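You operate a simulated robot arm through the tools that you are given. There is no shell and no other tool. Be economical: measure what you need, move in short steps, check, and stop when the job is done.

You run a simulated two-armed robot. Do the job below in one go: nothing can be reset, and whatever is moved stays where it is left.

TASK
Brush the petal crumbs off the petal board, then close the small petal press tight.
Fine: slide the board home; hold the press still while you screw it down; the soft brush goes back in its well.

It is judged by the outcome, as a careful person would: the job done as asked, and still so three seconds after it is handed in. It fails if anything else is knocked over, pushed out of place, dropped, spilled or broken.

THE ROBOT
Two 7-joint arms with two-finger parallel grippers on one trunk, on a base that drives. Base frame: it is fixed to the floor where the robot stands at the start and does not move with it; the origin is under the middle of the robot, x ahead of it, y to its left, z up. Units: mm, degrees, N and s.
The left shoulder is at the start at [60, 144, 926], the right one opposite. With the tool pointing down near the work surface each hand reaches from about 320 to 740 mm from the robot's upright axis, wherever it stands, measured 20 degrees to its own side. Places, roughly: petal board [600, 500, 800]; petal press knob [700, 500, 900]. Payload 1.57 kg a hand.
Tool frame (each hand has its own): the origin (TCP) lies between the finger pads and is the grasp point; the fingertips stand 30 mm ahead of it; z points along the fingers, y is the line along which they close. The gripper opens to 110 mm. The fingers are 24 mm wide and 12 mm thick; the gripper's body (48 by 112 mm) begins 78 mm behind the TCP.
Orientation is that of the tool frame in the base frame, as [roll, pitch, yaw] about the fixed x, y, z axes, in that order (R = Rz(yaw) Ry(pitch) Rx(roll)). With the fingers straight down and closing along the base's y, the tool's x points along the base's -x, its y along +y and its z along -z.

THE INTERFACE
- The arms move only by the tool nudge_tool. It takes "left_steps", "right_steps" or both (then of equal length, played together; a hand with none holds still); each is a list that holds one entry, the list of rows, each a list of 7 numbers: the turn, a rotation vector about the tool's x, y, z in degrees, then the shift along the tool's x, y, z in mm, then the finger opening in mm, from 0 to 110. In form: [[[wx, wy, wz, dx, dy, dz, hand], ...]]. A call has 1 to 10 rows; each row is the pose to reach, as a shift and turn from the pose commanded when the call began, along the tool's axes at that moment. A row lasts 0.2 s, in which the tool goes at most 50 mm and 8.6 degrees; a call with a longer step from one row to the next is refused whole, and so is a gripper value outside its range. A pose out of reach is approached as far as the arm can. The call stops where the force on the tool passes 40 N (or 10 N more than at its start, if that is more) or the arm is blocked; 0.2 s more then pass. Each finger travels about 45 mm/s and halts on what it meets, pressing with about 21 N; the grip force reading is that of the motor and also rises with nothing between the fingers. The clock runs only during rows and for 0.2 s after the last one: add rows that repeat a pose to give the fingers time. It gives the time, the measured TCP pose, the force on the tool (base axes), the opening and the grip force at its end, in the units of the frame above (readings bear some noise), and new pictures: "show" is both (left out), scene, wrist or none (wrist: the cameras of the hands that moved).
- Cameras (640 x 400 px; columns grow to the right, rows downward): "scene" is now at [51.4, 24.2, 1544.9]; the picture's right is [0.30, -0.95, 0.00], its down [-0.65, -0.20, -0.74] and it looks along [0.70, 0.22, -0.68] (base axes); focal length 283 px, centre (320, 200). "left" rides on the left gripper at [-36, 0, -80] in its tool frame; the picture's right is [0.00, -1.00, 0.00], its down [0.97, 0.00, -0.24] and it looks along [0.24, 0.00, 0.97] (tool axes); focal length 218 px, centre (320, 200). "right" rides on the right gripper at [-36, 0, -80] in its tool frame; the picture's right is [0.00, -1.00, 0.00], its down [0.97, 0.00, -0.24] and it looks along [0.24, 0.00, 0.97] (tool axes); focal length 218 px, centre (320, 200). There is no depth. A picture from a camera that has moved, and an enlarged one, comes with that camera's place and axes in the base frame and with its lens.
- lift_body(by): slides the trunk up (or, below 0, down) by that many mm; the arms and the scene camera ride with it, the base frame stays. It gives what a move gives, with no picture.
- roll_base(legs): drives the robot by 1 to 6 legs, each [ahead, left, turn to the left] in mm, mm and degrees, along the robot's own axes; the way and the turn of a leg run together, so that a leg with both is an arc; at most 1500 mm and 180 degrees a leg. The arms and the cameras ride along, it lands a little off, and it stops where it bumps. It gives what a move gives, and a new picture of the scene camera.
- pan_tilt(pan, tilt): turns the head with the scene camera to pan (to the left, within 86 degrees either way) and tilt (down, from -29 to 69), counted from straight ahead of the robot. It gives what a move gives, and a new picture of the scene camera.
- close_up(camera, box): a new picture of the part [left, top, right, bottom] of that camera's present view, enlarged. It takes no simulated time.
- job_done(): hands the job in; it is judged then, once.

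Work in short steps. Places have to be worked out from the pictures, the camera data and where the tool is seen: move nearer, look again, correct. Check each grasp and each placing, and mend what went wrong. You have 120 turns and 170 pictures in all, those below and enlarged ones among them. Open the grippers and draw the arms clear of the work before you hand the job in, unless the task says otherwise; then end with one line.

The tools are called after "Emit:" as a command line: name --argument value ..., lists and objects as JSON in quotes. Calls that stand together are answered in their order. nudge_tool: Moves the arms, as the interface text tells. Its arguments: {"type":"object","properties":{"left_steps":{"type":"array"},"right_steps":{"type":"array"},"show":{"type":"string","enum":["both","scene","wrist","none"]}},"required":[]} The other tools are called the same way: lift_body (by) slides the trunk up or down; roll_base (legs) drives the base; pan_tilt (pan, tilt) turns the head that bears the scene camera; close_up (camera, box) takes an enlarged picture of a part of a camera's view; job_done () hands the job in.

At the start:

```text
clock: 0.0
left_tcp_pos: [370.3, 414.9, 999.3]
left_orientation: [180.0, 0.1, -180.0]
left_force: [-0.5, -0.6, 0.3]
left_width: 110.1
left_grasp_force: 0.1
right_tcp_pos: [387.2, 51.6, 1000.3]
right_orientation: [-180.0, -0.1, 180.0]
right_force: [0.2, -0.2, 0.6]
right_width: 110.2
right_grasp_force: 0.1
trunk travel left (down, up): [-525.0, 65.0]
robot x, y, heading: [-1.2, 1.2, -0.1]
head pan, tilt: [17.4, 42.5]
```

scene: 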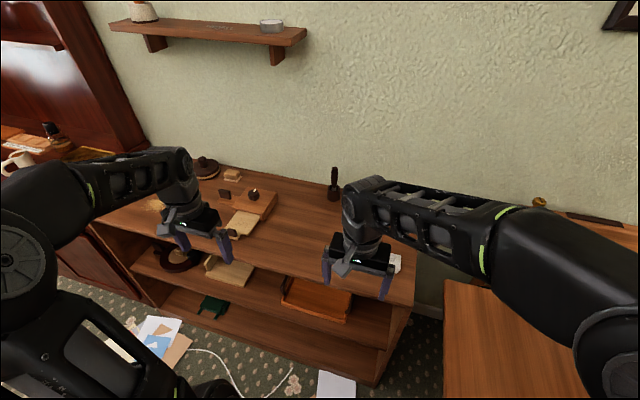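
right: 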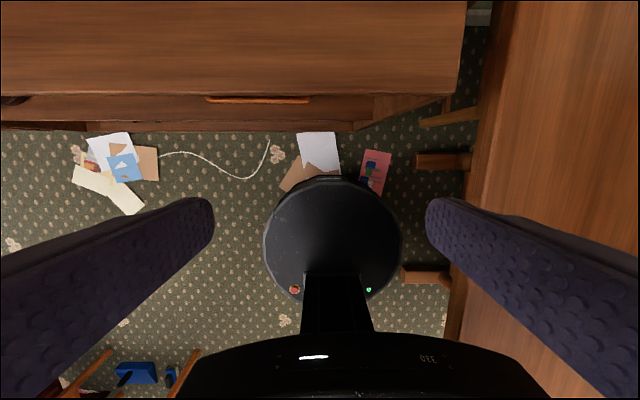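
left: 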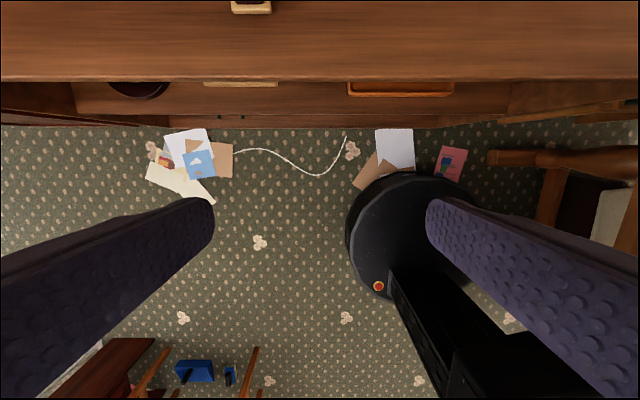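

The workpieces sit on the table near the left hand. I enlarge the scene to tell the parts apart.

Emit:
close_up --camera "scene" --box '[140, 140, 300, 240]'

Emit:
close_up --camera "scene" --box '[290, 140, 450, 240]'

```text
4.00 times, centred on (220, 190) of scene
camera zoom: at [51.4, 24.2, 1544.9], right [0.3, -0.95, 0.0], down [-0.65, -0.2, -0.74], along [0.7, 0.22, -0.68], focal length 1130 px, centre (720, 240)
```

zoom: 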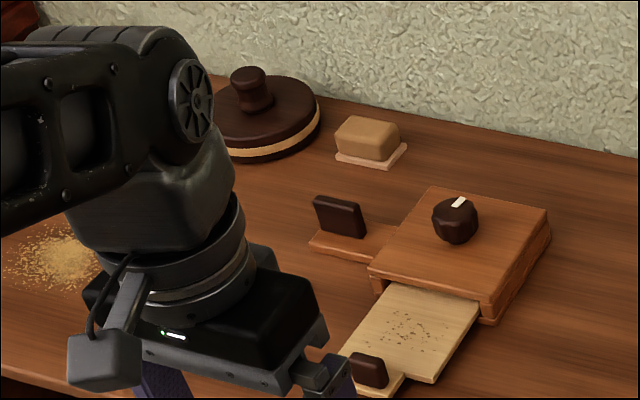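

```text
4.00 times, centred on (370, 190) of scene
camera zoom: at [51.4, 24.2, 1544.9], right [0.3, -0.95, 0.0], down [-0.65, -0.2, -0.74], along [0.7, 0.22, -0.68], focal length 1130 px, centre (120, 240)
```

zoom: 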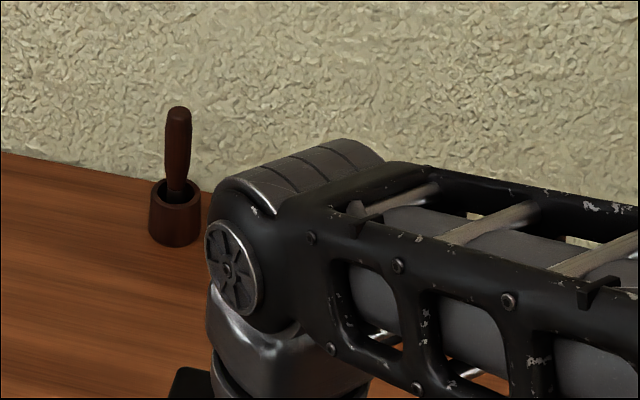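

The board projects towards me from the press, with a dark pull at its front. A hold tab stands to the press's left, and the brush is in its well near (850, 215). I look down at the floor clearance and to the left before driving.

Emit:
pan_tilt --pan 10 --tilt 69

Emit:
pan_tilt --pan 60 --tilt 35

```text
clock: 0.9
left_tcp_pos: [370.2, 414.5, 1000.1]
left_orientation: [179.9, 0.1, 180.0]
left_force: [0.6, 0.0, 0.5]
left_width: 110.1
left_grasp_force: 0.0
right_tcp_pos: [388.6, 50.2, 999.7]
right_orientation: [180.0, 0.0, 180.0]
right_force: [-0.2, 0.6, 0.8]
right_width: 110.3
right_grasp_force: 0.0
trunk travel left (down, up): [-525.0, 65.0]
robot x, y, heading: [0.6, 2.9, -0.3]
head pan, tilt: [10.0, 68.8]
camera scene: at [27.1, 9.1, 1512.5], right [0.17, -0.98, 0.0], down [-0.92, -0.16, -0.36], along [0.36, 0.06, -0.93], focal length 283 px, centre (320, 200)
```

scene: 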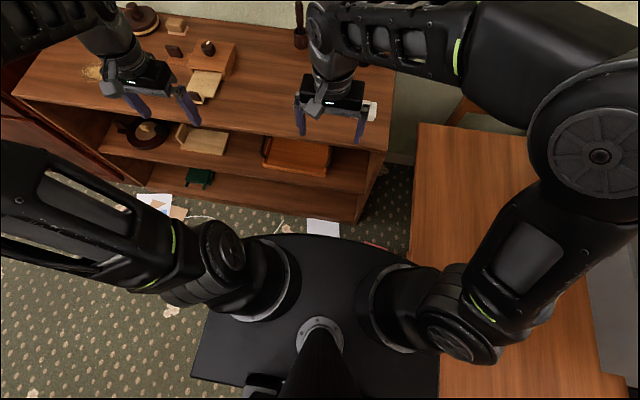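

```text
clock: 2.1
left_tcp_pos: [370.6, 416.1, 1000.1]
left_orientation: [180.0, -0.1, 180.0]
left_force: [-0.4, -0.4, 0.1]
left_width: 110.0
left_grasp_force: 0.1
right_tcp_pos: [388.1, 51.3, 998.8]
right_orientation: [-180.0, 0.0, 180.0]
right_force: [-0.3, 0.0, -0.5]
right_width: 110.3
right_grasp_force: 0.1
trunk travel left (down, up): [-525.0, 65.0]
robot x, y, heading: [-0.2, -1.6, 0.2]
head pan, tilt: [60.0, 35.0]
camera scene: at [16.1, 75.6, 1556.1], right [0.87, -0.5, 0.0], down [-0.29, -0.5, -0.82], along [0.41, 0.71, -0.57], focal length 283 px, centre (320, 200)
```

scene: 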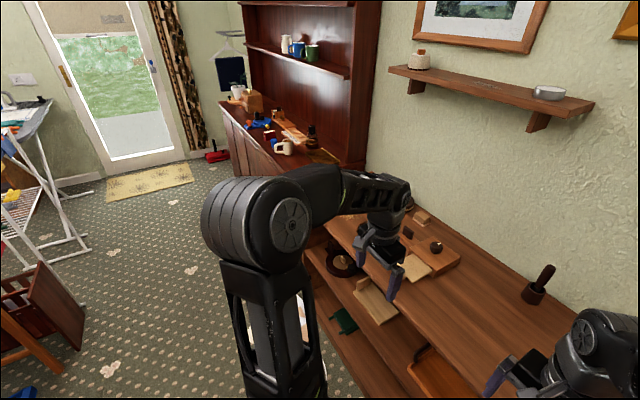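

The floor is clear except for flat papers. I'll drive left first and then a little ahead, so the right hand can reach both the brush and the press.

Emit:
roll_base --legs '[[0, 330, 0], [110, 0, 0]]'

Emit:
pan_tilt --pan 5 --tilt 45

```text
clock: 5.1
left_tcp_pos: [477.5, 749.0, 998.4]
left_orientation: [-180.0, -0.1, -179.6]
left_force: [0.5, 1.5, -1.2]
left_width: 109.9
left_grasp_force: 0.0
right_tcp_pos: [496.0, 386.0, 999.4]
right_orientation: [180.0, -0.1, -179.6]
right_force: [-0.4, 0.0, -0.6]
right_width: 110.0
right_grasp_force: 0.1
trunk travel left (down, up): [-525.0, 65.0]
robot x, y, heading: [109.1, 331.5, 0.4]
head pan, tilt: [60.0, 35.0]
camera scene: at [125.7, 406.6, 1556.1], right [0.87, -0.49, 0.0], down [-0.28, -0.5, -0.82], along [0.4, 0.71, -0.57], focal length 283 px, centre (320, 200)
```

scene: 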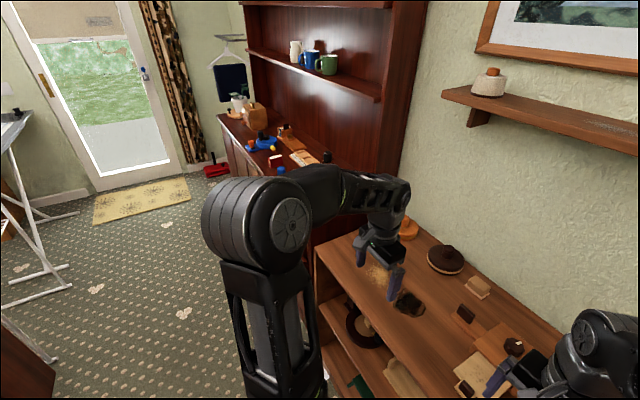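

```text
clock: 6.3
left_tcp_pos: [476.9, 750.3, 1000.8]
left_orientation: [180.0, -0.1, -179.6]
left_force: [-0.2, 0.0, 0.1]
left_width: 110.0
left_grasp_force: 0.0
right_tcp_pos: [494.5, 385.1, 999.6]
right_orientation: [180.0, 0.0, -179.6]
right_force: [0.1, -0.5, 0.6]
right_width: 109.9
right_grasp_force: 0.0
trunk travel left (down, up): [-525.0, 65.0]
robot x, y, heading: [107.6, 331.8, 0.4]
head pan, tilt: [5.0, 45.0]
camera scene: at [161.2, 337.7, 1541.4], right [0.09, -1.0, 0.0], down [-0.7, -0.07, -0.71], along [0.7, 0.07, -0.71], focal length 283 px, centre (320, 200)
```

scene: 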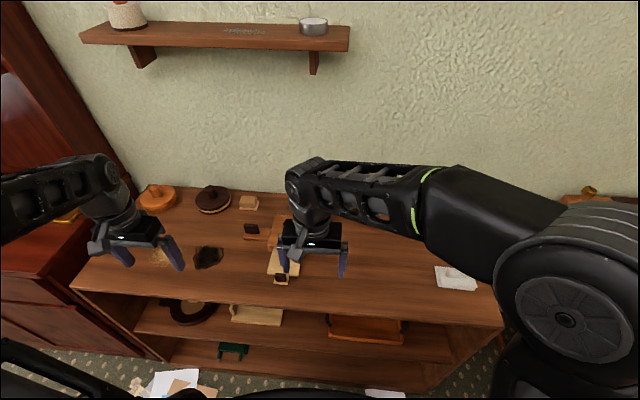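

The right arm hides the brush, so I move the right hand toward it at the same height, staying short of it.

Emit:
nudge_tool --right_steps '[[[0, 0, 0, -40, -20, 0, 90], [0, 0, 0, -80, -50, 0, 80], [0, 0, 0, -120, -85, 0, 70], [0, 0, 0, -150, -120, 0, 70], [0, 0, 0, -180, -150, 0, 70], [0, 0, 0, -200, -170, 0, 70], [0, 0, 0, -200, -170, 0, 70]]]'

```text
refused: row 3 steps farther than a row can; nothing moved
```

Row 3 was over the 50 mm limit, so I use smaller steps.

Emit:
nudge_tool --right_steps '[[[0, 0, 0, -30, -25, 0, 90], [0, 0, 0, -60, -50, 0, 80], [0, 0, 0, -90, -75, 0, 70], [0, 0, 0, -120, -100, 0, 70], [0, 0, 0, -150, -125, 0, 70], [0, 0, 0, -180, -150, 0, 70], [0, 0, 0, -200, -170, 0, 70], [0, 0, 0, -200, -170, 0, 70]]]'

```text
clock: 8.1
left_tcp_pos: [475.8, 748.0, 999.8]
left_orientation: [-180.0, 0.0, -179.7]
left_force: [-0.2, 0.3, 0.1]
left_width: 109.8
left_grasp_force: 0.1
right_tcp_pos: [696.1, 214.2, 1001.1]
right_orientation: [180.0, 0.0, -179.6]
right_force: [0.5, -0.2, 0.3]
right_width: 69.9
right_grasp_force: 0.2
trunk travel left (down, up): [-525.0, 65.0]
robot x, y, heading: [106.2, 326.1, 0.5]
head pan, tilt: [5.0, 45.0]
camera scene: at [161.0, 337.7, 1541.4], right [0.09, -1.0, 0.0], down [-0.7, -0.07, -0.71], along [0.7, 0.07, -0.71], focal length 283 px, centre (320, 200)
camera right: at [731.8, 214.3, 1079.0], right [0.01, -1.0, 0.0], down [-0.97, -0.01, 0.24], along [-0.24, 0.0, -0.97], focal length 218 px, centre (320, 200)
```

scene: 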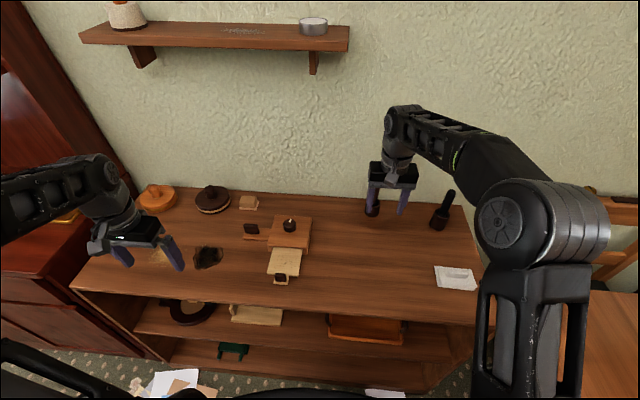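
right: 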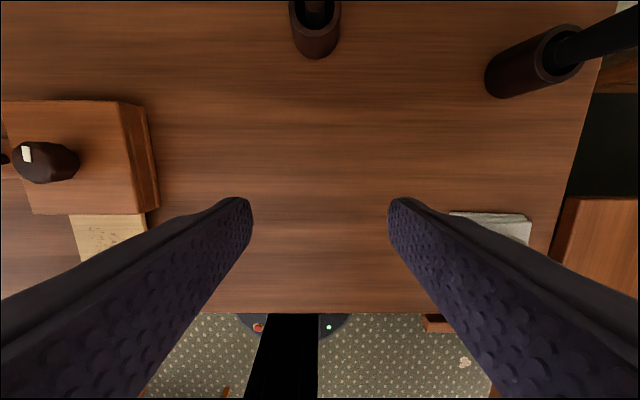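

There are two wells with handles, so I enlarge both to see which holds the soft brush.

Emit:
close_up --camera "scene" --box '[340, 160, 480, 248]'

Emit:
close_up --camera "right" --box '[240, 0, 640, 250]'

Emit:
close_up --camera "scene" --box '[180, 170, 340, 300]'

```text
4.55 times, centred on (410, 204) of scene
camera zoom: at [161.0, 337.7, 1541.4], right [0.09, -1.0, 0.0], down [-0.7, -0.07, -0.71], along [0.7, 0.07, -0.71], focal length 1285 px, centre (-89, 182)
```

zoom: 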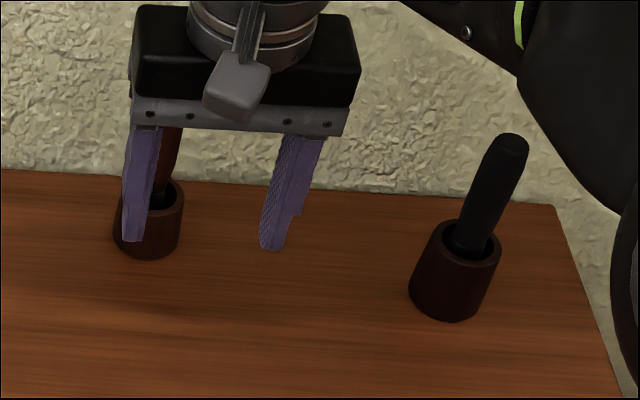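

```text
1.60 times, centred on (440, 125) of right
camera zoom: at [731.8, 214.3, 1079.0], right [0.01, -1.0, 0.0], down [-0.97, -0.01, 0.24], along [-0.24, 0.0, -0.97], focal length 349 px, centre (128, 320)
```

zoom: 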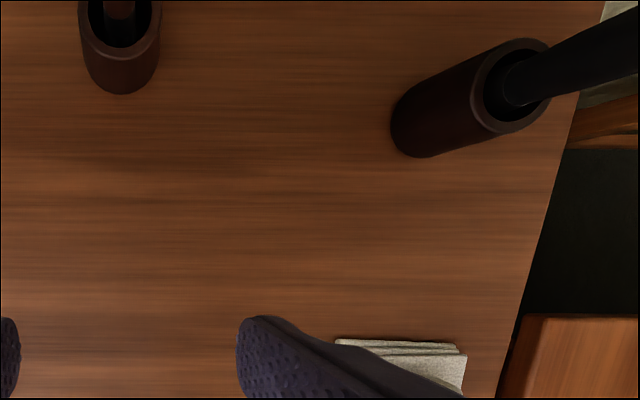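

```text
3.08 times, centred on (260, 235) of scene
camera zoom: at [161.0, 337.7, 1541.4], right [0.09, -1.0, 0.0], down [-0.7, -0.07, -0.71], along [0.7, 0.07, -0.71], focal length 870 px, centre (505, 92)
```

zoom: 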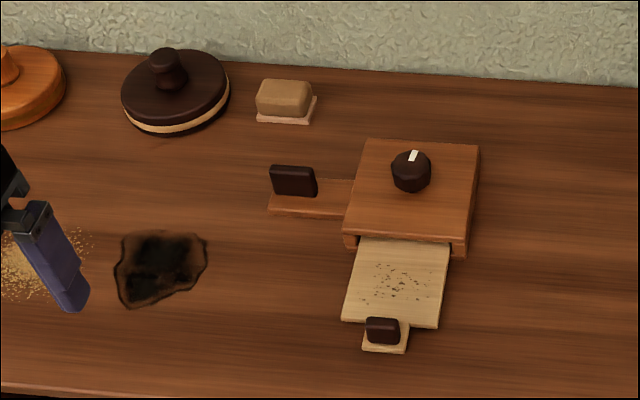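

I need to see the bristles in the wells. I move the camera above the brown-handled brush; the fingertips stay at z 970, above the handle top at about 945.

Emit:
nudge_tool --right_steps '[[[0, 0, 0, -30, 0, -10, 70], [0, 0, 0, -60, 0, -20, 70], [0, 0, 0, -90, 0, -30, 70], [0, 0, 0, -110, 0, -30, 70], [0, 0, 0, -110, 0, -30, 70]]]' --show "wrist"

```text
clock: 9.3
left_tcp_pos: [476.4, 747.6, 999.6]
left_orientation: [-180.0, 0.0, -179.6]
left_force: [-0.3, 0.9, 0.1]
left_width: 109.7
left_grasp_force: 0.1
right_tcp_pos: [736.6, 214.2, 1014.6]
right_orientation: [-180.0, 0.0, -179.6]
right_force: [0.7, 0.9, 0.7]
right_width: 69.9
right_grasp_force: 0.1
right hand out of reach, approached as far as the arm can: row 2, 3, 4, 5
trunk travel left (down, up): [-525.0, 65.0]
robot x, y, heading: [111.4, 332.2, 0.3]
head pan, tilt: [5.0, 45.0]
camera right: at [772.3, 213.4, 1092.2], right [0.01, -1.0, 0.0], down [-0.97, -0.01, 0.24], along [-0.24, 0.0, -0.97], focal length 218 px, centre (320, 200)
```

right: 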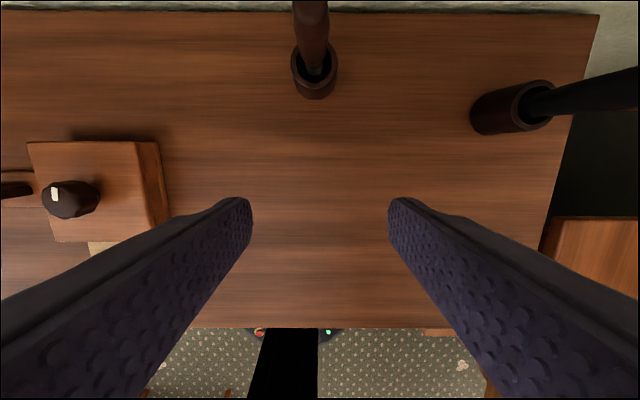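

At this height the arm stops at x 736. There are about 80 mm of clearance ahead, so I raise the trunk and drive 55 mm forward.

Emit:
lift_body --by 60

Emit:
roll_base --legs '[[55, 0, 0]]'

Emit:
close_up --camera "right" --box '[220, 20, 420, 145]'

Emit:
close_up --camera "right" --box '[420, 20, 620, 145]'

```text
clock: 10.3
left_tcp_pos: [476.1, 747.3, 1059.4]
left_orientation: [180.0, 0.0, -179.6]
left_force: [-0.3, -0.2, 0.4]
left_width: 110.0
left_grasp_force: 0.2
right_tcp_pos: [735.9, 213.6, 1073.9]
right_orientation: [180.0, 0.1, -179.6]
right_force: [-0.2, -0.1, -0.2]
right_width: 70.0
right_grasp_force: 0.0
trunk travel left (down, up): [-585.0, 5.0]
robot x, y, heading: [108.5, 331.0, 0.3]
head pan, tilt: [5.0, 45.0]
```

```text
clock: 11.2
left_tcp_pos: [532.4, 748.5, 1058.4]
left_orientation: [-179.9, 0.0, -179.7]
left_force: [0.0, 0.1, -0.5]
left_width: 110.0
left_grasp_force: 0.1
right_tcp_pos: [792.5, 214.0, 1073.5]
right_orientation: [-180.0, 0.0, -179.6]
right_force: [1.3, -0.5, 0.2]
right_width: 69.8
right_grasp_force: 0.1
trunk travel left (down, up): [-585.0, 5.0]
robot x, y, heading: [162.6, 334.7, 0.4]
head pan, tilt: [5.0, 45.0]
camera scene: at [218.1, 337.9, 1601.2], right [0.09, -1.0, 0.0], down [-0.71, -0.07, -0.71], along [0.7, 0.07, -0.71], focal length 283 px, centre (320, 200)
```

scene: 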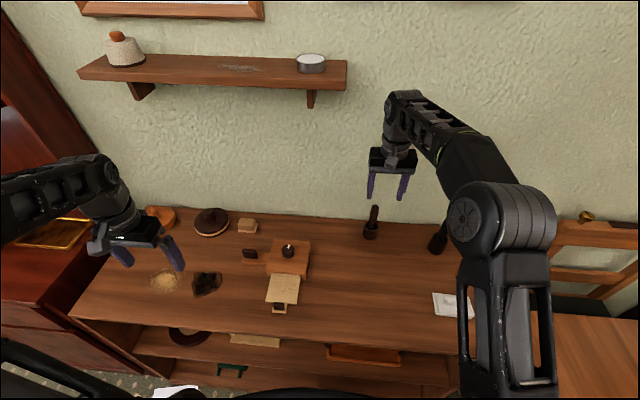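

```text
3.20 times, centred on (320, 82) of right
camera zoom: at [828.3, 213.6, 1151.0], right [0.01, -1.0, 0.0], down [-0.97, -0.01, 0.24], along [-0.24, 0.0, -0.97], focal length 698 px, centre (320, 576)
```

zoom: 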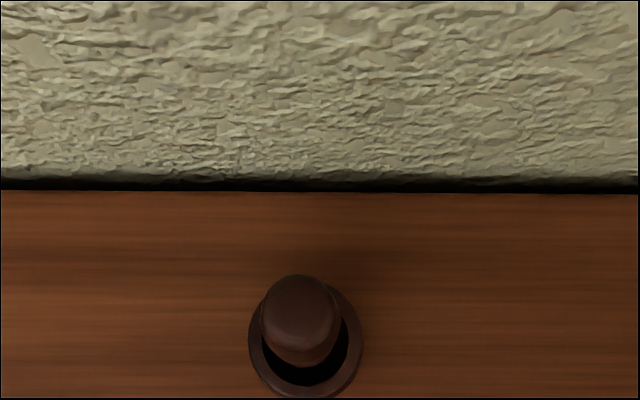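

```text
3.20 times, centred on (520, 82) of right
camera zoom: at [828.3, 213.6, 1151.0], right [0.01, -1.0, 0.0], down [-0.97, -0.01, 0.24], along [-0.24, 0.0, -0.97], focal length 698 px, centre (-320, 576)
```

zoom: 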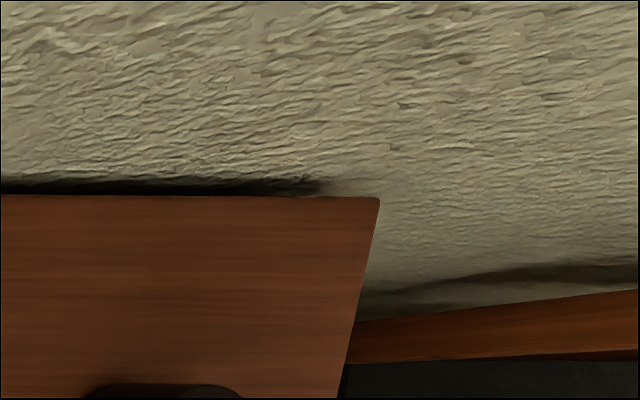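

The brown brush stands upright at about (851, 219), with its top near 945. I lower the open hand short of it, then slide forward so the fingers straddle the handle.

Emit:
nudge_tool --right_steps '[[[0, 0, 0, 0, 4, 45, 70], [0, 0, 0, 0, 4, 90, 70], [0, 0, 0, 0, 4, 135, 70], [0, 0, 0, 0, 4, 168, 70], [0, 0, 0, -30, 4, 168, 70], [0, 0, 0, -59, 4, 168, 70], [0, 0, 0, -59, 4, 168, 70]]]'

```text
clock: 12.8
left_tcp_pos: [529.6, 749.1, 1059.2]
left_orientation: [-180.0, 0.0, -179.5]
left_force: [0.0, -0.1, 0.3]
left_width: 110.1
left_grasp_force: 0.1
right_tcp_pos: [849.6, 217.4, 905.2]
right_orientation: [180.0, 0.0, -179.6]
right_force: [0.0, 0.2, 0.2]
right_width: 70.1
right_grasp_force: 0.0
trunk travel left (down, up): [-585.0, 5.0]
robot x, y, heading: [162.7, 329.9, 0.4]
head pan, tilt: [5.0, 45.0]
camera scene: at [215.0, 337.8, 1601.4], right [0.09, -1.0, 0.0], down [-0.7, -0.07, -0.71], along [0.7, 0.07, -0.71], focal length 283 px, centre (320, 200)
camera right: at [885.5, 217.1, 984.6], right [0.01, -1.0, 0.0], down [-0.97, -0.01, 0.24], along [-0.24, 0.0, -0.97], focal length 218 px, centre (320, 200)
```

scene: 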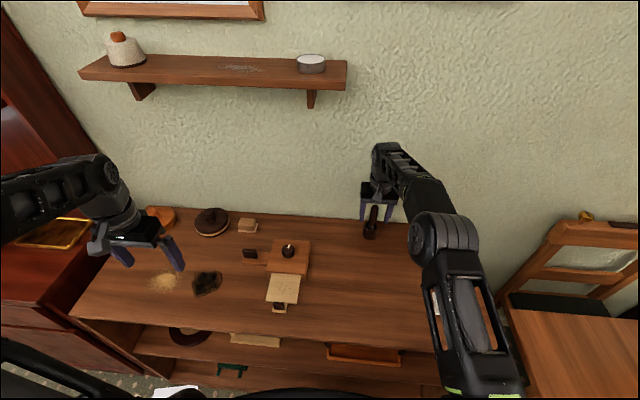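
right: 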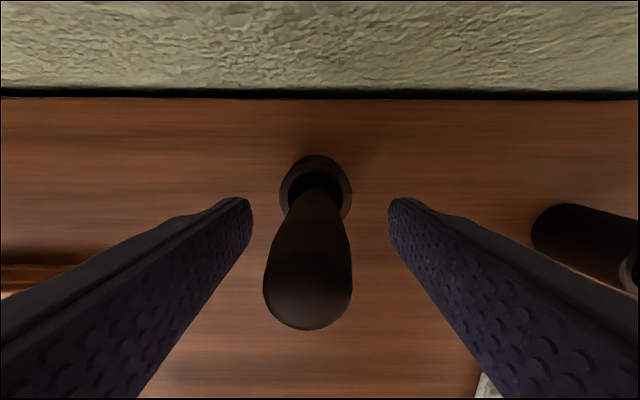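

The fingers straddle the handle, which is centred and perhaps 4 mm further on. I move up that much and close.

Emit:
nudge_tool --right_steps '[[[0, 0, 0, -5, 2, 0, 50], [0, 0, 0, -5, 2, 0, 35], [0, 0, 0, -5, 2, 0, 20], [0, 0, 0, -5, 2, 0, 10], [0, 0, 0, -5, 2, 0, 5], [0, 0, 0, -5, 2, 0, 5]]]' --show "wrist"

```text
clock: 14.2
left_tcp_pos: [529.6, 747.7, 1059.5]
left_orientation: [179.9, 0.0, -179.6]
left_force: [0.2, 0.6, 0.7]
left_width: 110.2
left_grasp_force: 0.0
right_tcp_pos: [855.5, 218.9, 906.3]
right_orientation: [180.0, 0.1, -179.6]
right_force: [-0.7, -0.1, 0.4]
right_width: 23.0
right_grasp_force: 20.7
trunk travel left (down, up): [-585.0, 5.0]
robot x, y, heading: [161.7, 331.8, 0.5]
head pan, tilt: [5.0, 45.0]
camera right: at [890.6, 219.5, 984.5], right [0.01, -1.0, 0.0], down [-0.97, -0.01, 0.24], along [-0.24, 0.0, -0.97], focal length 218 px, centre (320, 200)
```

right: 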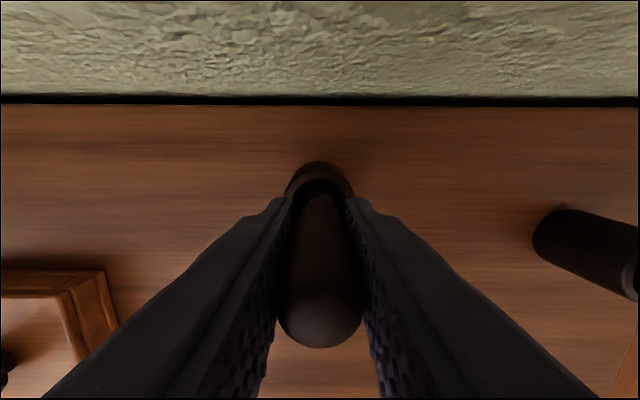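

The handle is gripped at width 23. I lift it straight out slowly, checking reach and watching for the well coming along.

Emit:
nudge_tool --right_steps '[[[0, 0, 0, 0, 0, -12, 5], [0, 0, 0, 0, 0, -24, 5], [0, 0, 0, 0, 0, -36, 5], [0, 0, 0, 0, 0, -48, 5], [0, 0, 0, 0, 0, -60, 5]]]'

Emit:
close_up --camera "scene" --box '[330, 180, 430, 243]'

```text
clock: 15.4
left_tcp_pos: [530.3, 749.8, 1060.2]
left_orientation: [180.0, -0.1, -179.5]
left_force: [-0.4, 0.3, -0.3]
left_width: 109.9
left_grasp_force: 0.0
right_tcp_pos: [852.9, 220.9, 966.3]
right_orientation: [-179.9, 0.3, -179.5]
right_force: [0.2, 0.6, -0.6]
right_width: 22.8
right_grasp_force: 21.3
trunk travel left (down, up): [-585.0, 5.0]
robot x, y, heading: [160.2, 333.2, 0.2]
head pan, tilt: [5.0, 45.0]
camera scene: at [215.2, 338.2, 1601.3], right [0.09, -1.0, 0.0], down [-0.7, -0.07, -0.71], along [0.7, 0.07, -0.71], focal length 283 px, centre (320, 200)
camera right: at [888.5, 219.8, 1044.2], right [0.01, -1.0, 0.0], down [-0.97, -0.01, 0.23], along [-0.23, 0.0, -0.97], focal length 218 px, centre (320, 200)
```

scene: 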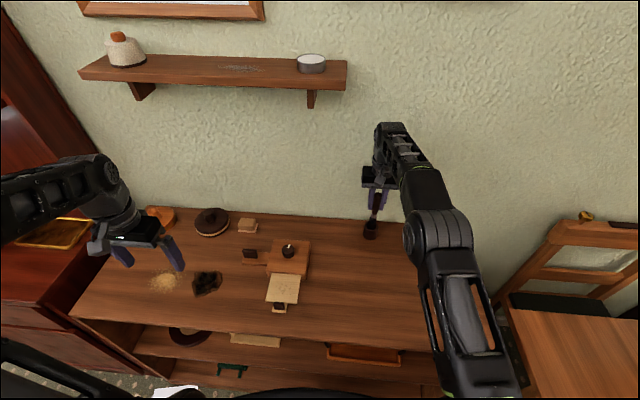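
right: 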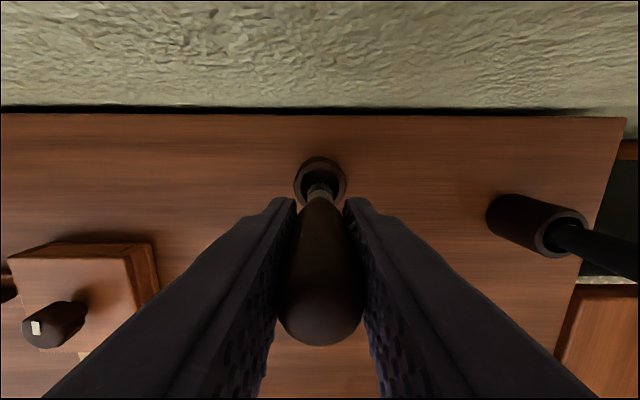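

```text
6.35 times, centred on (380, 212) of scene
camera zoom: at [215.2, 338.2, 1601.3], right [0.09, -1.0, 0.0], down [-0.7, -0.07, -0.71], along [0.7, 0.07, -0.71], focal length 1794 px, centre (-61, 127)
```

zoom: 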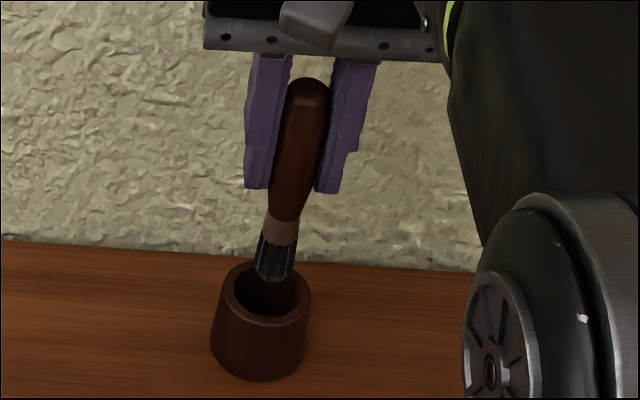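

The brush comes out and shows a ferrule and dark bristles; the well stayed put. I raise it clear, draw it back and inspect the bristles.

Emit:
nudge_tool --right_steps '[[[0, 0, 0, 5, 0, -20, 5], [0, 0, 0, 25, 10, -40, 5], [0, 0, 0, 65, 30, -50, 5], [0, 0, 0, 100, 60, -50, 5], [0, 0, 0, 100, 60, -50, 5]]]' --show "none"

Emit:
close_up --camera "scene" --box '[320, 160, 480, 260]'

Emit:
close_up --camera "right" --box '[260, 0, 640, 238]'

```text
clock: 16.6
left_tcp_pos: [531.0, 749.1, 1059.5]
left_orientation: [180.0, -0.1, -179.6]
left_force: [-0.3, -0.1, 0.0]
left_width: 110.1
left_grasp_force: 0.1
right_tcp_pos: [756.9, 279.6, 1016.7]
right_orientation: [180.0, 0.0, -179.7]
right_force: [0.3, 0.0, -0.3]
right_width: 23.2
right_grasp_force: 21.1
right hand out of reach, approached as far as the arm can: row 1
trunk travel left (down, up): [-585.0, 5.0]
robot x, y, heading: [164.8, 327.7, 0.5]
head pan, tilt: [5.0, 45.0]
```

```text
4.00 times, centred on (400, 210) of scene
camera zoom: at [216.1, 337.4, 1601.3], right [0.09, -1.0, 0.0], down [-0.7, -0.07, -0.71], along [0.7, 0.07, -0.71], focal length 1130 px, centre (0, 160)
```

zoom: 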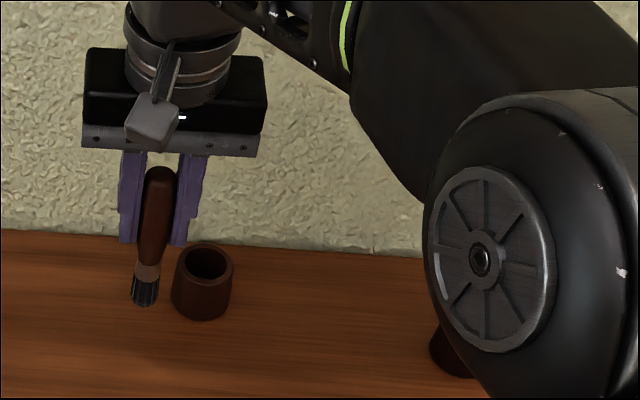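

```text
1.68 times, centred on (450, 119) of right
camera zoom: at [792.2, 279.5, 1095.3], right [0.01, -1.0, 0.0], down [-0.97, -0.01, 0.24], along [-0.24, 0.0, -0.97], focal length 367 px, centre (102, 336)
```

zoom: 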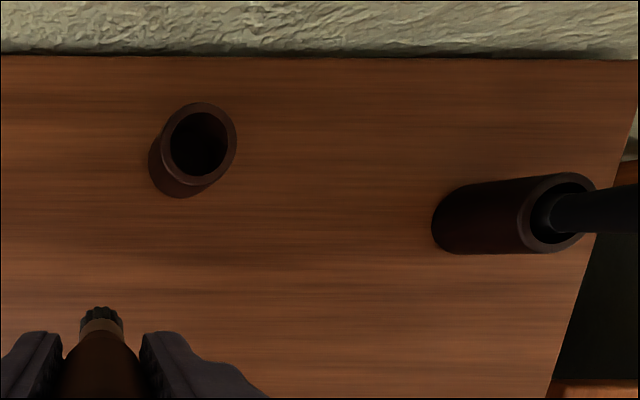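

This is a brush with a pale ferrule and a bundle of bristles. I compare it with the other tool by passing the camera above its well, keeping clear of it.

Emit:
nudge_tool --right_steps '[[[0, 0, 0, 5, -45, 0, 5], [0, 0, 0, 10, -90, 0, 5], [0, 0, 0, 10, -135, 0, 5], [0, 0, 0, 10, -180, 0, 5], [0, 0, 0, 10, -225, 0, 5], [0, 0, 0, 10, -260, 0, 5], [0, 0, 0, 10, -280, 0, 5], [0, 0, 0, 10, -280, 0, 5]]]' --show "none"

Emit:
close_up --camera "right" --box '[200, 0, 440, 150]'

Emit:
close_up --camera "scene" --box '[380, 160, 540, 260]'

```text
clock: 18.4
left_tcp_pos: [530.3, 749.2, 1059.3]
left_orientation: [-180.0, 0.0, -179.6]
left_force: [0.3, 0.3, -0.7]
left_width: 110.2
left_grasp_force: 0.1
right_tcp_pos: [746.2, 0.4, 1014.6]
right_orientation: [-180.0, 0.0, -179.6]
right_force: [-0.5, 1.0, -0.6]
right_width: 23.0
right_grasp_force: 20.9
trunk travel left (down, up): [-585.0, 5.0]
robot x, y, heading: [159.7, 328.9, 0.4]
head pan, tilt: [5.0, 45.0]
```

```text
2.67 times, centred on (320, 75) of right
camera zoom: at [782.5, -1.0, 1093.5], right [0.01, -1.0, 0.0], down [-0.97, -0.01, 0.24], along [-0.24, 0.0, -0.97], focal length 582 px, centre (320, 533)
```

zoom: 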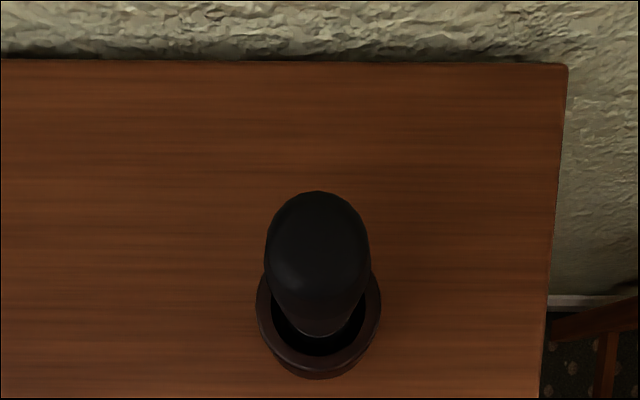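

```text
4.00 times, centred on (460, 210) of scene
camera zoom: at [215.4, 338.1, 1601.3], right [0.09, -1.0, 0.0], down [-0.7, -0.07, -0.71], along [0.7, 0.07, -0.71], focal length 1130 px, centre (-240, 160)
```

zoom: 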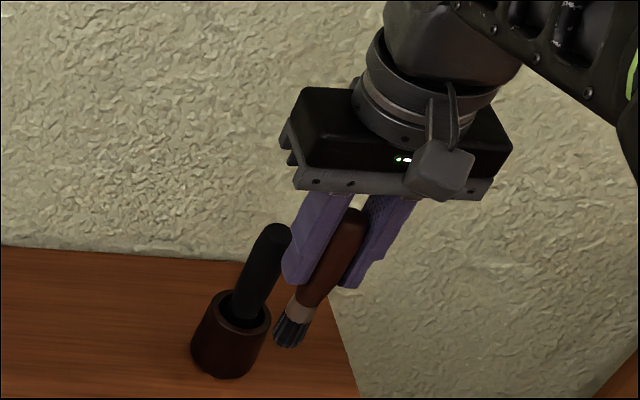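

The other handle is plain black and its head is hidden, so the only sure test is to lift it and compare. I put the brown brush back first, approaching over its well.

Emit:
nudge_tool --right_steps '[[[0, 0, 0, 0, 45, 0, 5], [0, 0, 0, 0, 90, 0, 5], [0, 0, 0, 0, 135, 0, 5], [0, 0, 0, 0, 180, 0, 5], [0, 0, 0, 0, 219, 0, 5], [0, 0, 0, -40, 219, 5, 5], [0, 0, 0, -80, 219, 15, 5], [0, 0, 0, -102, 219, 24, 5], [0, 0, 0, -102, 219, 24, 5]]]' --show "wrist"

Emit:
close_up --camera "scene" --box '[330, 180, 430, 243]'

```text
clock: 20.4
left_tcp_pos: [530.3, 748.4, 1060.0]
left_orientation: [179.9, 0.1, -179.6]
left_force: [-0.1, -0.3, -0.2]
left_width: 109.8
left_grasp_force: 0.0
right_tcp_pos: [834.8, 220.9, 996.1]
right_orientation: [-180.0, -0.1, -179.6]
right_force: [0.6, 0.7, 0.3]
right_width: 22.9
right_grasp_force: 21.4
right hand out of reach, approached as far as the arm can: row 8, 9
trunk travel left (down, up): [-585.0, 5.0]
robot x, y, heading: [163.3, 331.4, 0.1]
head pan, tilt: [5.0, 45.0]
camera right: at [871.8, 220.7, 1074.9], right [0.01, -1.0, 0.0], down [-0.97, -0.01, 0.24], along [-0.24, 0.0, -0.97], focal length 218 px, centre (320, 200)
```

right: 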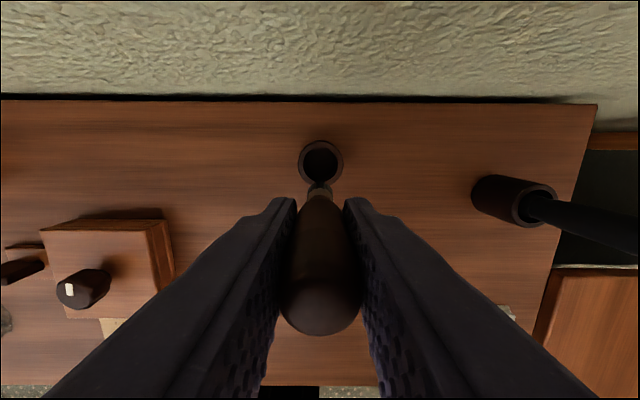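

```text
6.35 times, centred on (380, 212) of scene
camera zoom: at [215.9, 338.0, 1601.3], right [0.09, -1.0, 0.0], down [-0.7, -0.07, -0.71], along [0.7, 0.07, -0.71], focal length 1794 px, centre (-61, 127)
```

zoom: 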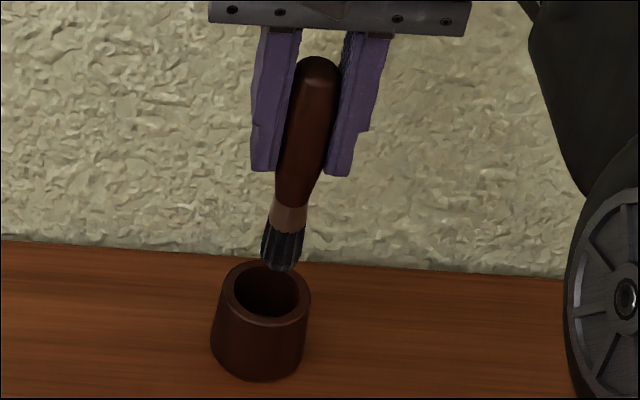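

The tip is about 40 mm above the rim, but I'm out of reach at this height. I come down a little while moving forward, then check the position before inserting.

Emit:
nudge_tool --right_steps '[[[0, 0, 0, -6, 0, 12, 5], [0, 0, 0, -8, 0, 22, 5], [0, 0, 0, -8, 0, 22, 5]]]' --show "none"

Emit:
close_up --camera "scene" --box '[330, 180, 430, 243]'

```text
clock: 21.2
left_tcp_pos: [529.9, 749.7, 1059.1]
left_orientation: [180.0, 0.0, -179.6]
left_force: [0.1, 0.1, -0.1]
left_width: 110.0
left_grasp_force: 0.2
right_tcp_pos: [843.1, 219.3, 975.2]
right_orientation: [-180.0, 0.0, -179.7]
right_force: [-0.4, 0.1, -1.1]
right_width: 22.7
right_grasp_force: 20.9
trunk travel left (down, up): [-585.0, 5.0]
robot x, y, heading: [163.4, 327.7, 0.6]
head pan, tilt: [5.0, 45.0]
```

```text
6.35 times, centred on (380, 212) of scene
camera zoom: at [215.6, 337.9, 1601.3], right [0.09, -1.0, 0.0], down [-0.7, -0.07, -0.71], along [0.7, 0.07, -0.71], focal length 1794 px, centre (-61, 127)
```

zoom: 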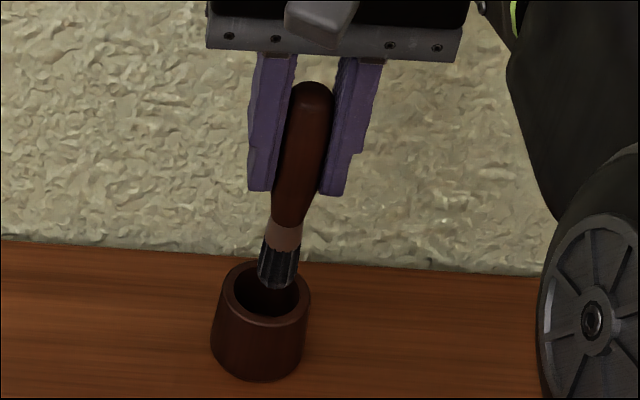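

I'm at (843, 219, 975). I advance 11 mm while coming down level with the rim, then lower the brush to its old height.

Emit:
nudge_tool --right_steps '[[[0, 0, 0, -11, 0, 8, 5], [0, 0, 0, -12, 0, 22, 5], [0, 0, 0, -12, 0, 38, 5], [0, 0, 0, -12, 0, 54, 5], [0, 0, 0, -12, 0, 68, 5], [0, 0, 0, -12, 0, 68, 5]]]'

```text
clock: 22.6
left_tcp_pos: [530.2, 748.9, 1061.1]
left_orientation: [180.0, 0.1, -179.6]
left_force: [0.2, 0.3, 1.0]
left_width: 109.8
left_grasp_force: 0.0
right_tcp_pos: [855.8, 218.3, 910.9]
right_orientation: [179.9, 0.4, -179.7]
right_force: [-0.4, -1.9, 18.6]
right_width: 22.8
right_grasp_force: 21.4
trunk travel left (down, up): [-585.0, 5.0]
robot x, y, heading: [159.2, 330.4, 0.3]
head pan, tilt: [5.0, 45.0]
camera scene: at [213.3, 338.0, 1601.7], right [0.09, -1.0, 0.0], down [-0.7, -0.07, -0.71], along [0.7, 0.07, -0.71], focal length 283 px, centre (320, 200)
camera right: at [891.1, 218.7, 988.5], right [0.01, -1.0, 0.0], down [-0.97, -0.01, 0.23], along [-0.23, 0.0, -0.97], focal length 218 px, centre (320, 200)
```

scene: 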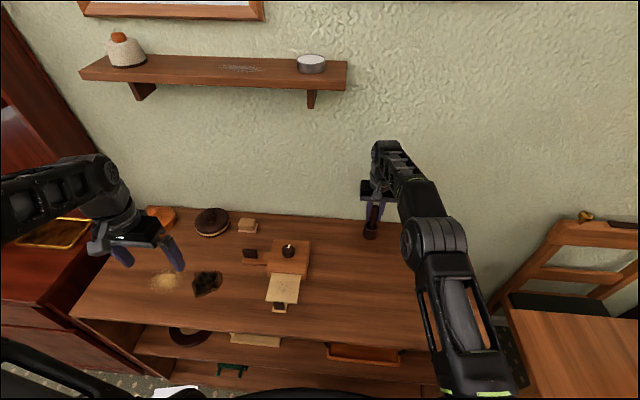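
right: 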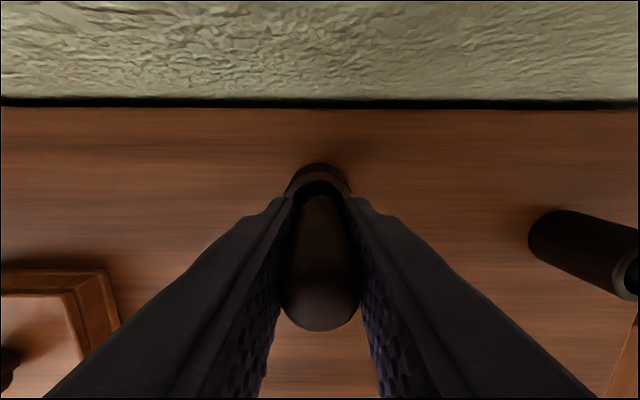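

The brush is seated again; it touched bottom with 18 N upward. I ease up, open, and back away from it.

Emit:
nudge_tool --right_steps '[[[0, 0, 0, 0, 0, -3, 5], [0, 0, 0, 0, 0, -3, 25], [0, 0, 0, 0, 0, -3, 45], [0, 0, 0, 0, 0, -3, 65], [0, 0, 0, 0, 0, -3, 70], [0, 0, 0, 35, 0, -3, 70], [0, 0, 0, 75, 0, -3, 70], [0, 0, 0, 75, 0, -45, 70], [0, 0, 0, 75, 0, -85, 70], [0, 0, 0, 75, 0, -85, 70]]]' --show "wrist"

```text
clock: 24.8
left_tcp_pos: [531.2, 748.3, 1058.9]
left_orientation: [180.0, 0.0, -179.6]
left_force: [-0.3, 0.7, 0.2]
left_width: 110.1
left_grasp_force: 0.0
right_tcp_pos: [782.8, 218.2, 994.1]
right_orientation: [180.0, 0.0, -179.6]
right_force: [0.0, 0.1, 0.4]
right_width: 70.3
right_grasp_force: 0.0
trunk travel left (down, up): [-585.0, 5.0]
robot x, y, heading: [159.9, 329.6, 0.4]
head pan, tilt: [5.0, 45.0]
camera right: at [817.6, 218.3, 1071.4], right [0.01, -1.0, 0.0], down [-0.97, -0.01, 0.24], along [-0.24, 0.0, -0.97], focal length 218 px, centre (320, 200)
```

right: 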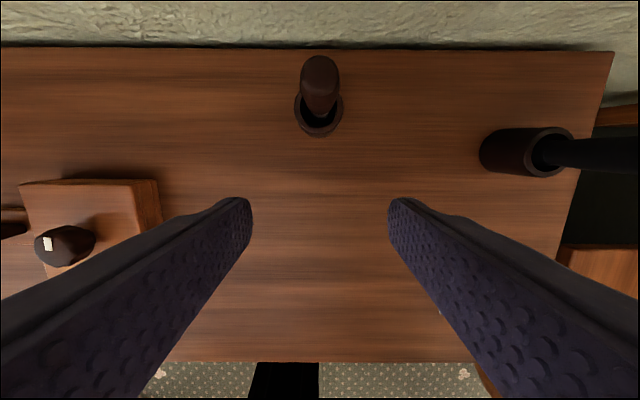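

The brown brush is back upright. Next I go to the black-handled tool near (811, -2), stopping short of it, low and open.

Emit:
nudge_tool --right_steps '[[[0, 0, 0, 20, -40, 0, 70], [0, 0, 0, 40, -80, 0, 70], [0, 0, 0, 45, -125, 0, 70], [0, 0, 0, 45, -170, 0, 70], [0, 0, 0, 45, -220, 0, 70], [0, 0, 0, 45, -220, 45, 70], [0, 0, 0, 45, -220, 80, 70], [0, 0, 0, 45, -220, 80, 70]]]' --show "wrist"

```text
clock: 26.6
left_tcp_pos: [530.3, 748.0, 1059.8]
left_orientation: [180.0, 0.0, -179.6]
left_force: [-0.1, 0.4, 0.0]
left_width: 110.1
left_grasp_force: 0.1
right_tcp_pos: [735.6, 1.1, 909.8]
right_orientation: [-180.0, -0.1, -179.6]
right_force: [0.3, 0.3, 0.7]
right_width: 70.0
right_grasp_force: 0.1
trunk travel left (down, up): [-585.0, 5.0]
robot x, y, heading: [162.7, 333.4, 0.3]
head pan, tilt: [5.0, 45.0]
camera right: at [771.7, 0.3, 988.7], right [0.01, -1.0, 0.0], down [-0.97, -0.01, 0.24], along [-0.24, 0.0, -0.97], focal length 218 px, centre (320, 200)
```

right: 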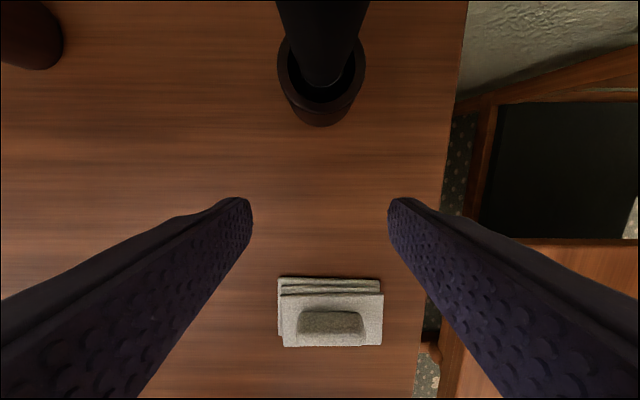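

The view into this well is better from here, so I enlarge it.

Emit:
close_up --camera "right" --box '[256, 30, 384, 110]'

```text
5.00 times, centred on (320, 70) of right
camera zoom: at [771.7, 0.3, 988.7], right [0.01, -1.0, 0.0], down [-0.97, -0.01, 0.24], along [-0.24, 0.0, -0.97], focal length 1091 px, centre (320, 850)
```

zoom: 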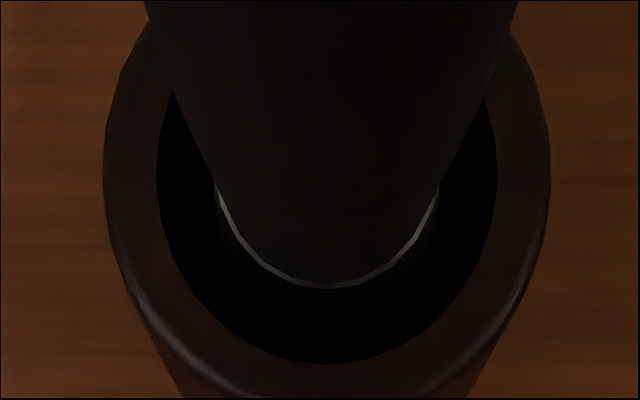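

This one is also a brush, with a grey metal ferrule. I slide forward, grip it, and raise it just far enough to see its bristles.

Emit:
nudge_tool --right_steps '[[[0, 0, 0, -40, -2, 0, 70], [0, 0, 0, -78, -2, 0, 70], [0, 0, 0, -78, -2, 0, 50], [0, 0, 0, -78, -2, 0, 30], [0, 0, 0, -78, -2, 0, 10], [0, 0, 0, -78, -2, 0, 10], [0, 0, 0, -78, -2, -18, 10], [0, 0, 0, -78, -2, -36, 10], [0, 0, 0, -78, -2, -54, 10], [0, 0, 0, -78, -2, -64, 10]]]'

Emit:
close_up --camera "scene" --box '[390, 180, 490, 243]'

```text
clock: 28.8
left_tcp_pos: [530.6, 748.4, 1059.7]
left_orientation: [-179.9, 0.0, -179.5]
left_force: [0.5, -0.9, -0.2]
left_width: 110.0
left_grasp_force: 0.0
right_tcp_pos: [815.3, -3.6, 975.9]
right_orientation: [179.9, 0.1, -179.7]
right_force: [-0.4, 0.3, -0.9]
right_width: 24.5
right_grasp_force: 21.2
trunk travel left (down, up): [-585.0, 5.0]
robot x, y, heading: [164.1, 330.3, 0.4]
head pan, tilt: [5.0, 45.0]
camera scene: at [215.5, 337.8, 1601.3], right [0.09, -1.0, 0.0], down [-0.7, -0.07, -0.71], along [0.7, 0.07, -0.71], focal length 283 px, centre (320, 200)
camera right: at [850.7, -3.3, 1053.4], right [0.01, -1.0, 0.0], down [-0.97, -0.01, 0.24], along [-0.24, 0.0, -0.97], focal length 218 px, centre (320, 200)
```

scene: 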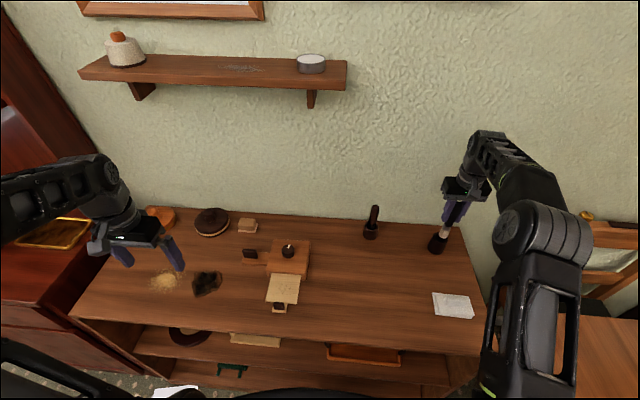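
right: 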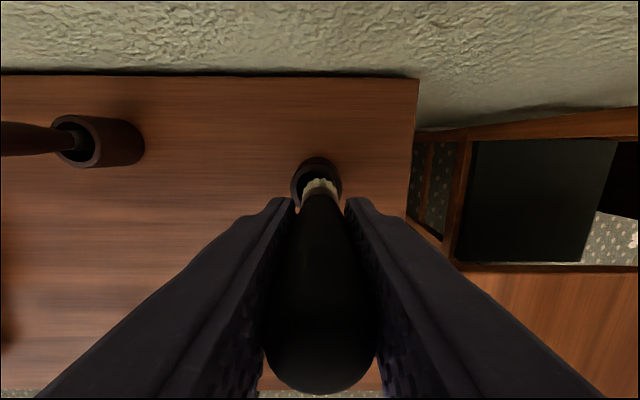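

```text
6.35 times, centred on (440, 212) of scene
camera zoom: at [215.5, 337.8, 1601.3], right [0.09, -1.0, 0.0], down [-0.7, -0.07, -0.71], along [0.7, 0.07, -0.71], focal length 1794 px, centre (-442, 127)
```

zoom: 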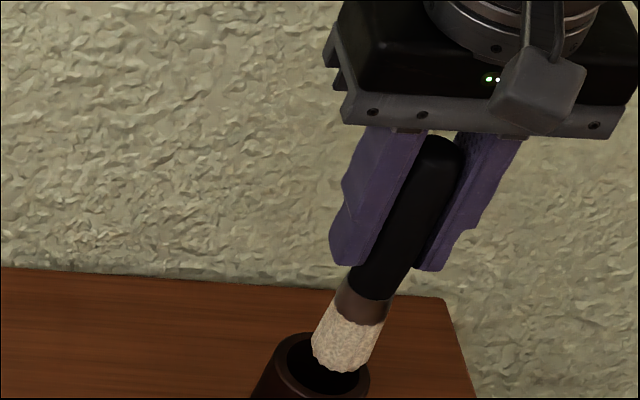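

This one is the soft brush: pale and fluffy, where the brown one is dark and stiff. I keep it, lift it clear and carry it to the near right of the board.

Emit:
nudge_tool --right_steps '[[[0, 0, 0, 5, 0, -26, 10], [0, 0, 0, 28, 40, -28, 10], [0, 0, 0, 50, 82, -28, 10], [0, 0, 0, 72, 124, -28, 10], [0, 0, 0, 94, 166, -28, 10], [0, 0, 0, 116, 208, -28, 10], [0, 0, 0, 138, 250, -28, 10], [0, 0, 0, 160, 292, -28, 10], [0, 0, 0, 182, 334, -28, 10], [0, 0, 0, 204, 374, -28, 10]]]'

Emit:
close_up --camera "scene" --box '[220, 220, 380, 320]'

```text
clock: 31.0
left_tcp_pos: [529.7, 749.1, 1059.0]
left_orientation: [-179.9, 0.0, -179.5]
left_force: [-0.2, -0.3, -0.7]
left_width: 110.0
left_grasp_force: 0.1
right_tcp_pos: [610.7, 371.9, 1006.5]
right_orientation: [-179.9, 0.0, -179.7]
right_force: [-0.7, -0.1, -0.8]
right_width: 24.3
right_grasp_force: 21.0
trunk travel left (down, up): [-585.0, 5.0]
robot x, y, heading: [165.8, 330.2, 0.7]
head pan, tilt: [5.0, 45.0]
camera scene: at [214.9, 339.0, 1601.4], right [0.09, -1.0, 0.0], down [-0.7, -0.07, -0.71], along [0.7, 0.07, -0.71], focal length 283 px, centre (320, 200)
camera right: at [646.3, 371.7, 1083.4], right [0.01, -1.0, 0.0], down [-0.97, -0.01, 0.24], along [-0.24, 0.0, -0.97], focal length 218 px, centre (320, 200)
```

scene: 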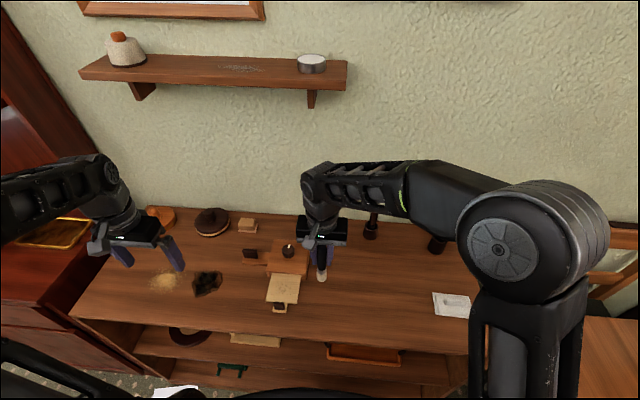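
right: 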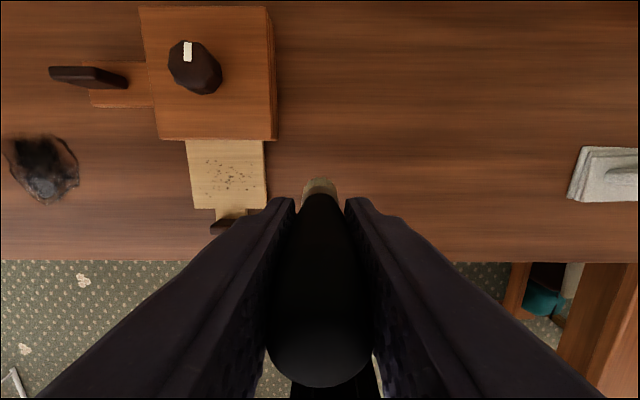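

```text
4.00 times, centred on (300, 270) of scene
camera zoom: at [214.9, 339.0, 1601.4], right [0.09, -1.0, 0.0], down [-0.7, -0.07, -0.71], along [0.7, 0.07, -0.71], focal length 1130 px, centre (400, -80)
```

zoom: 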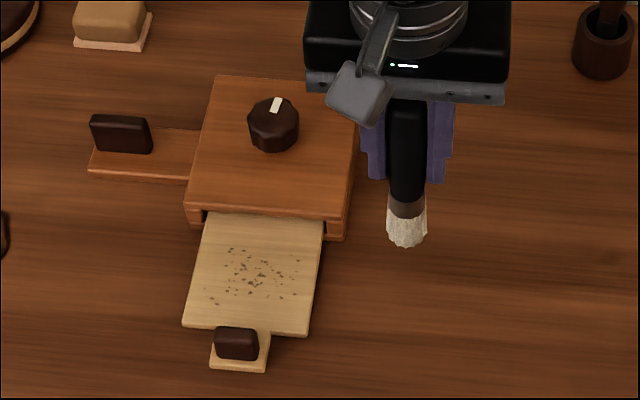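

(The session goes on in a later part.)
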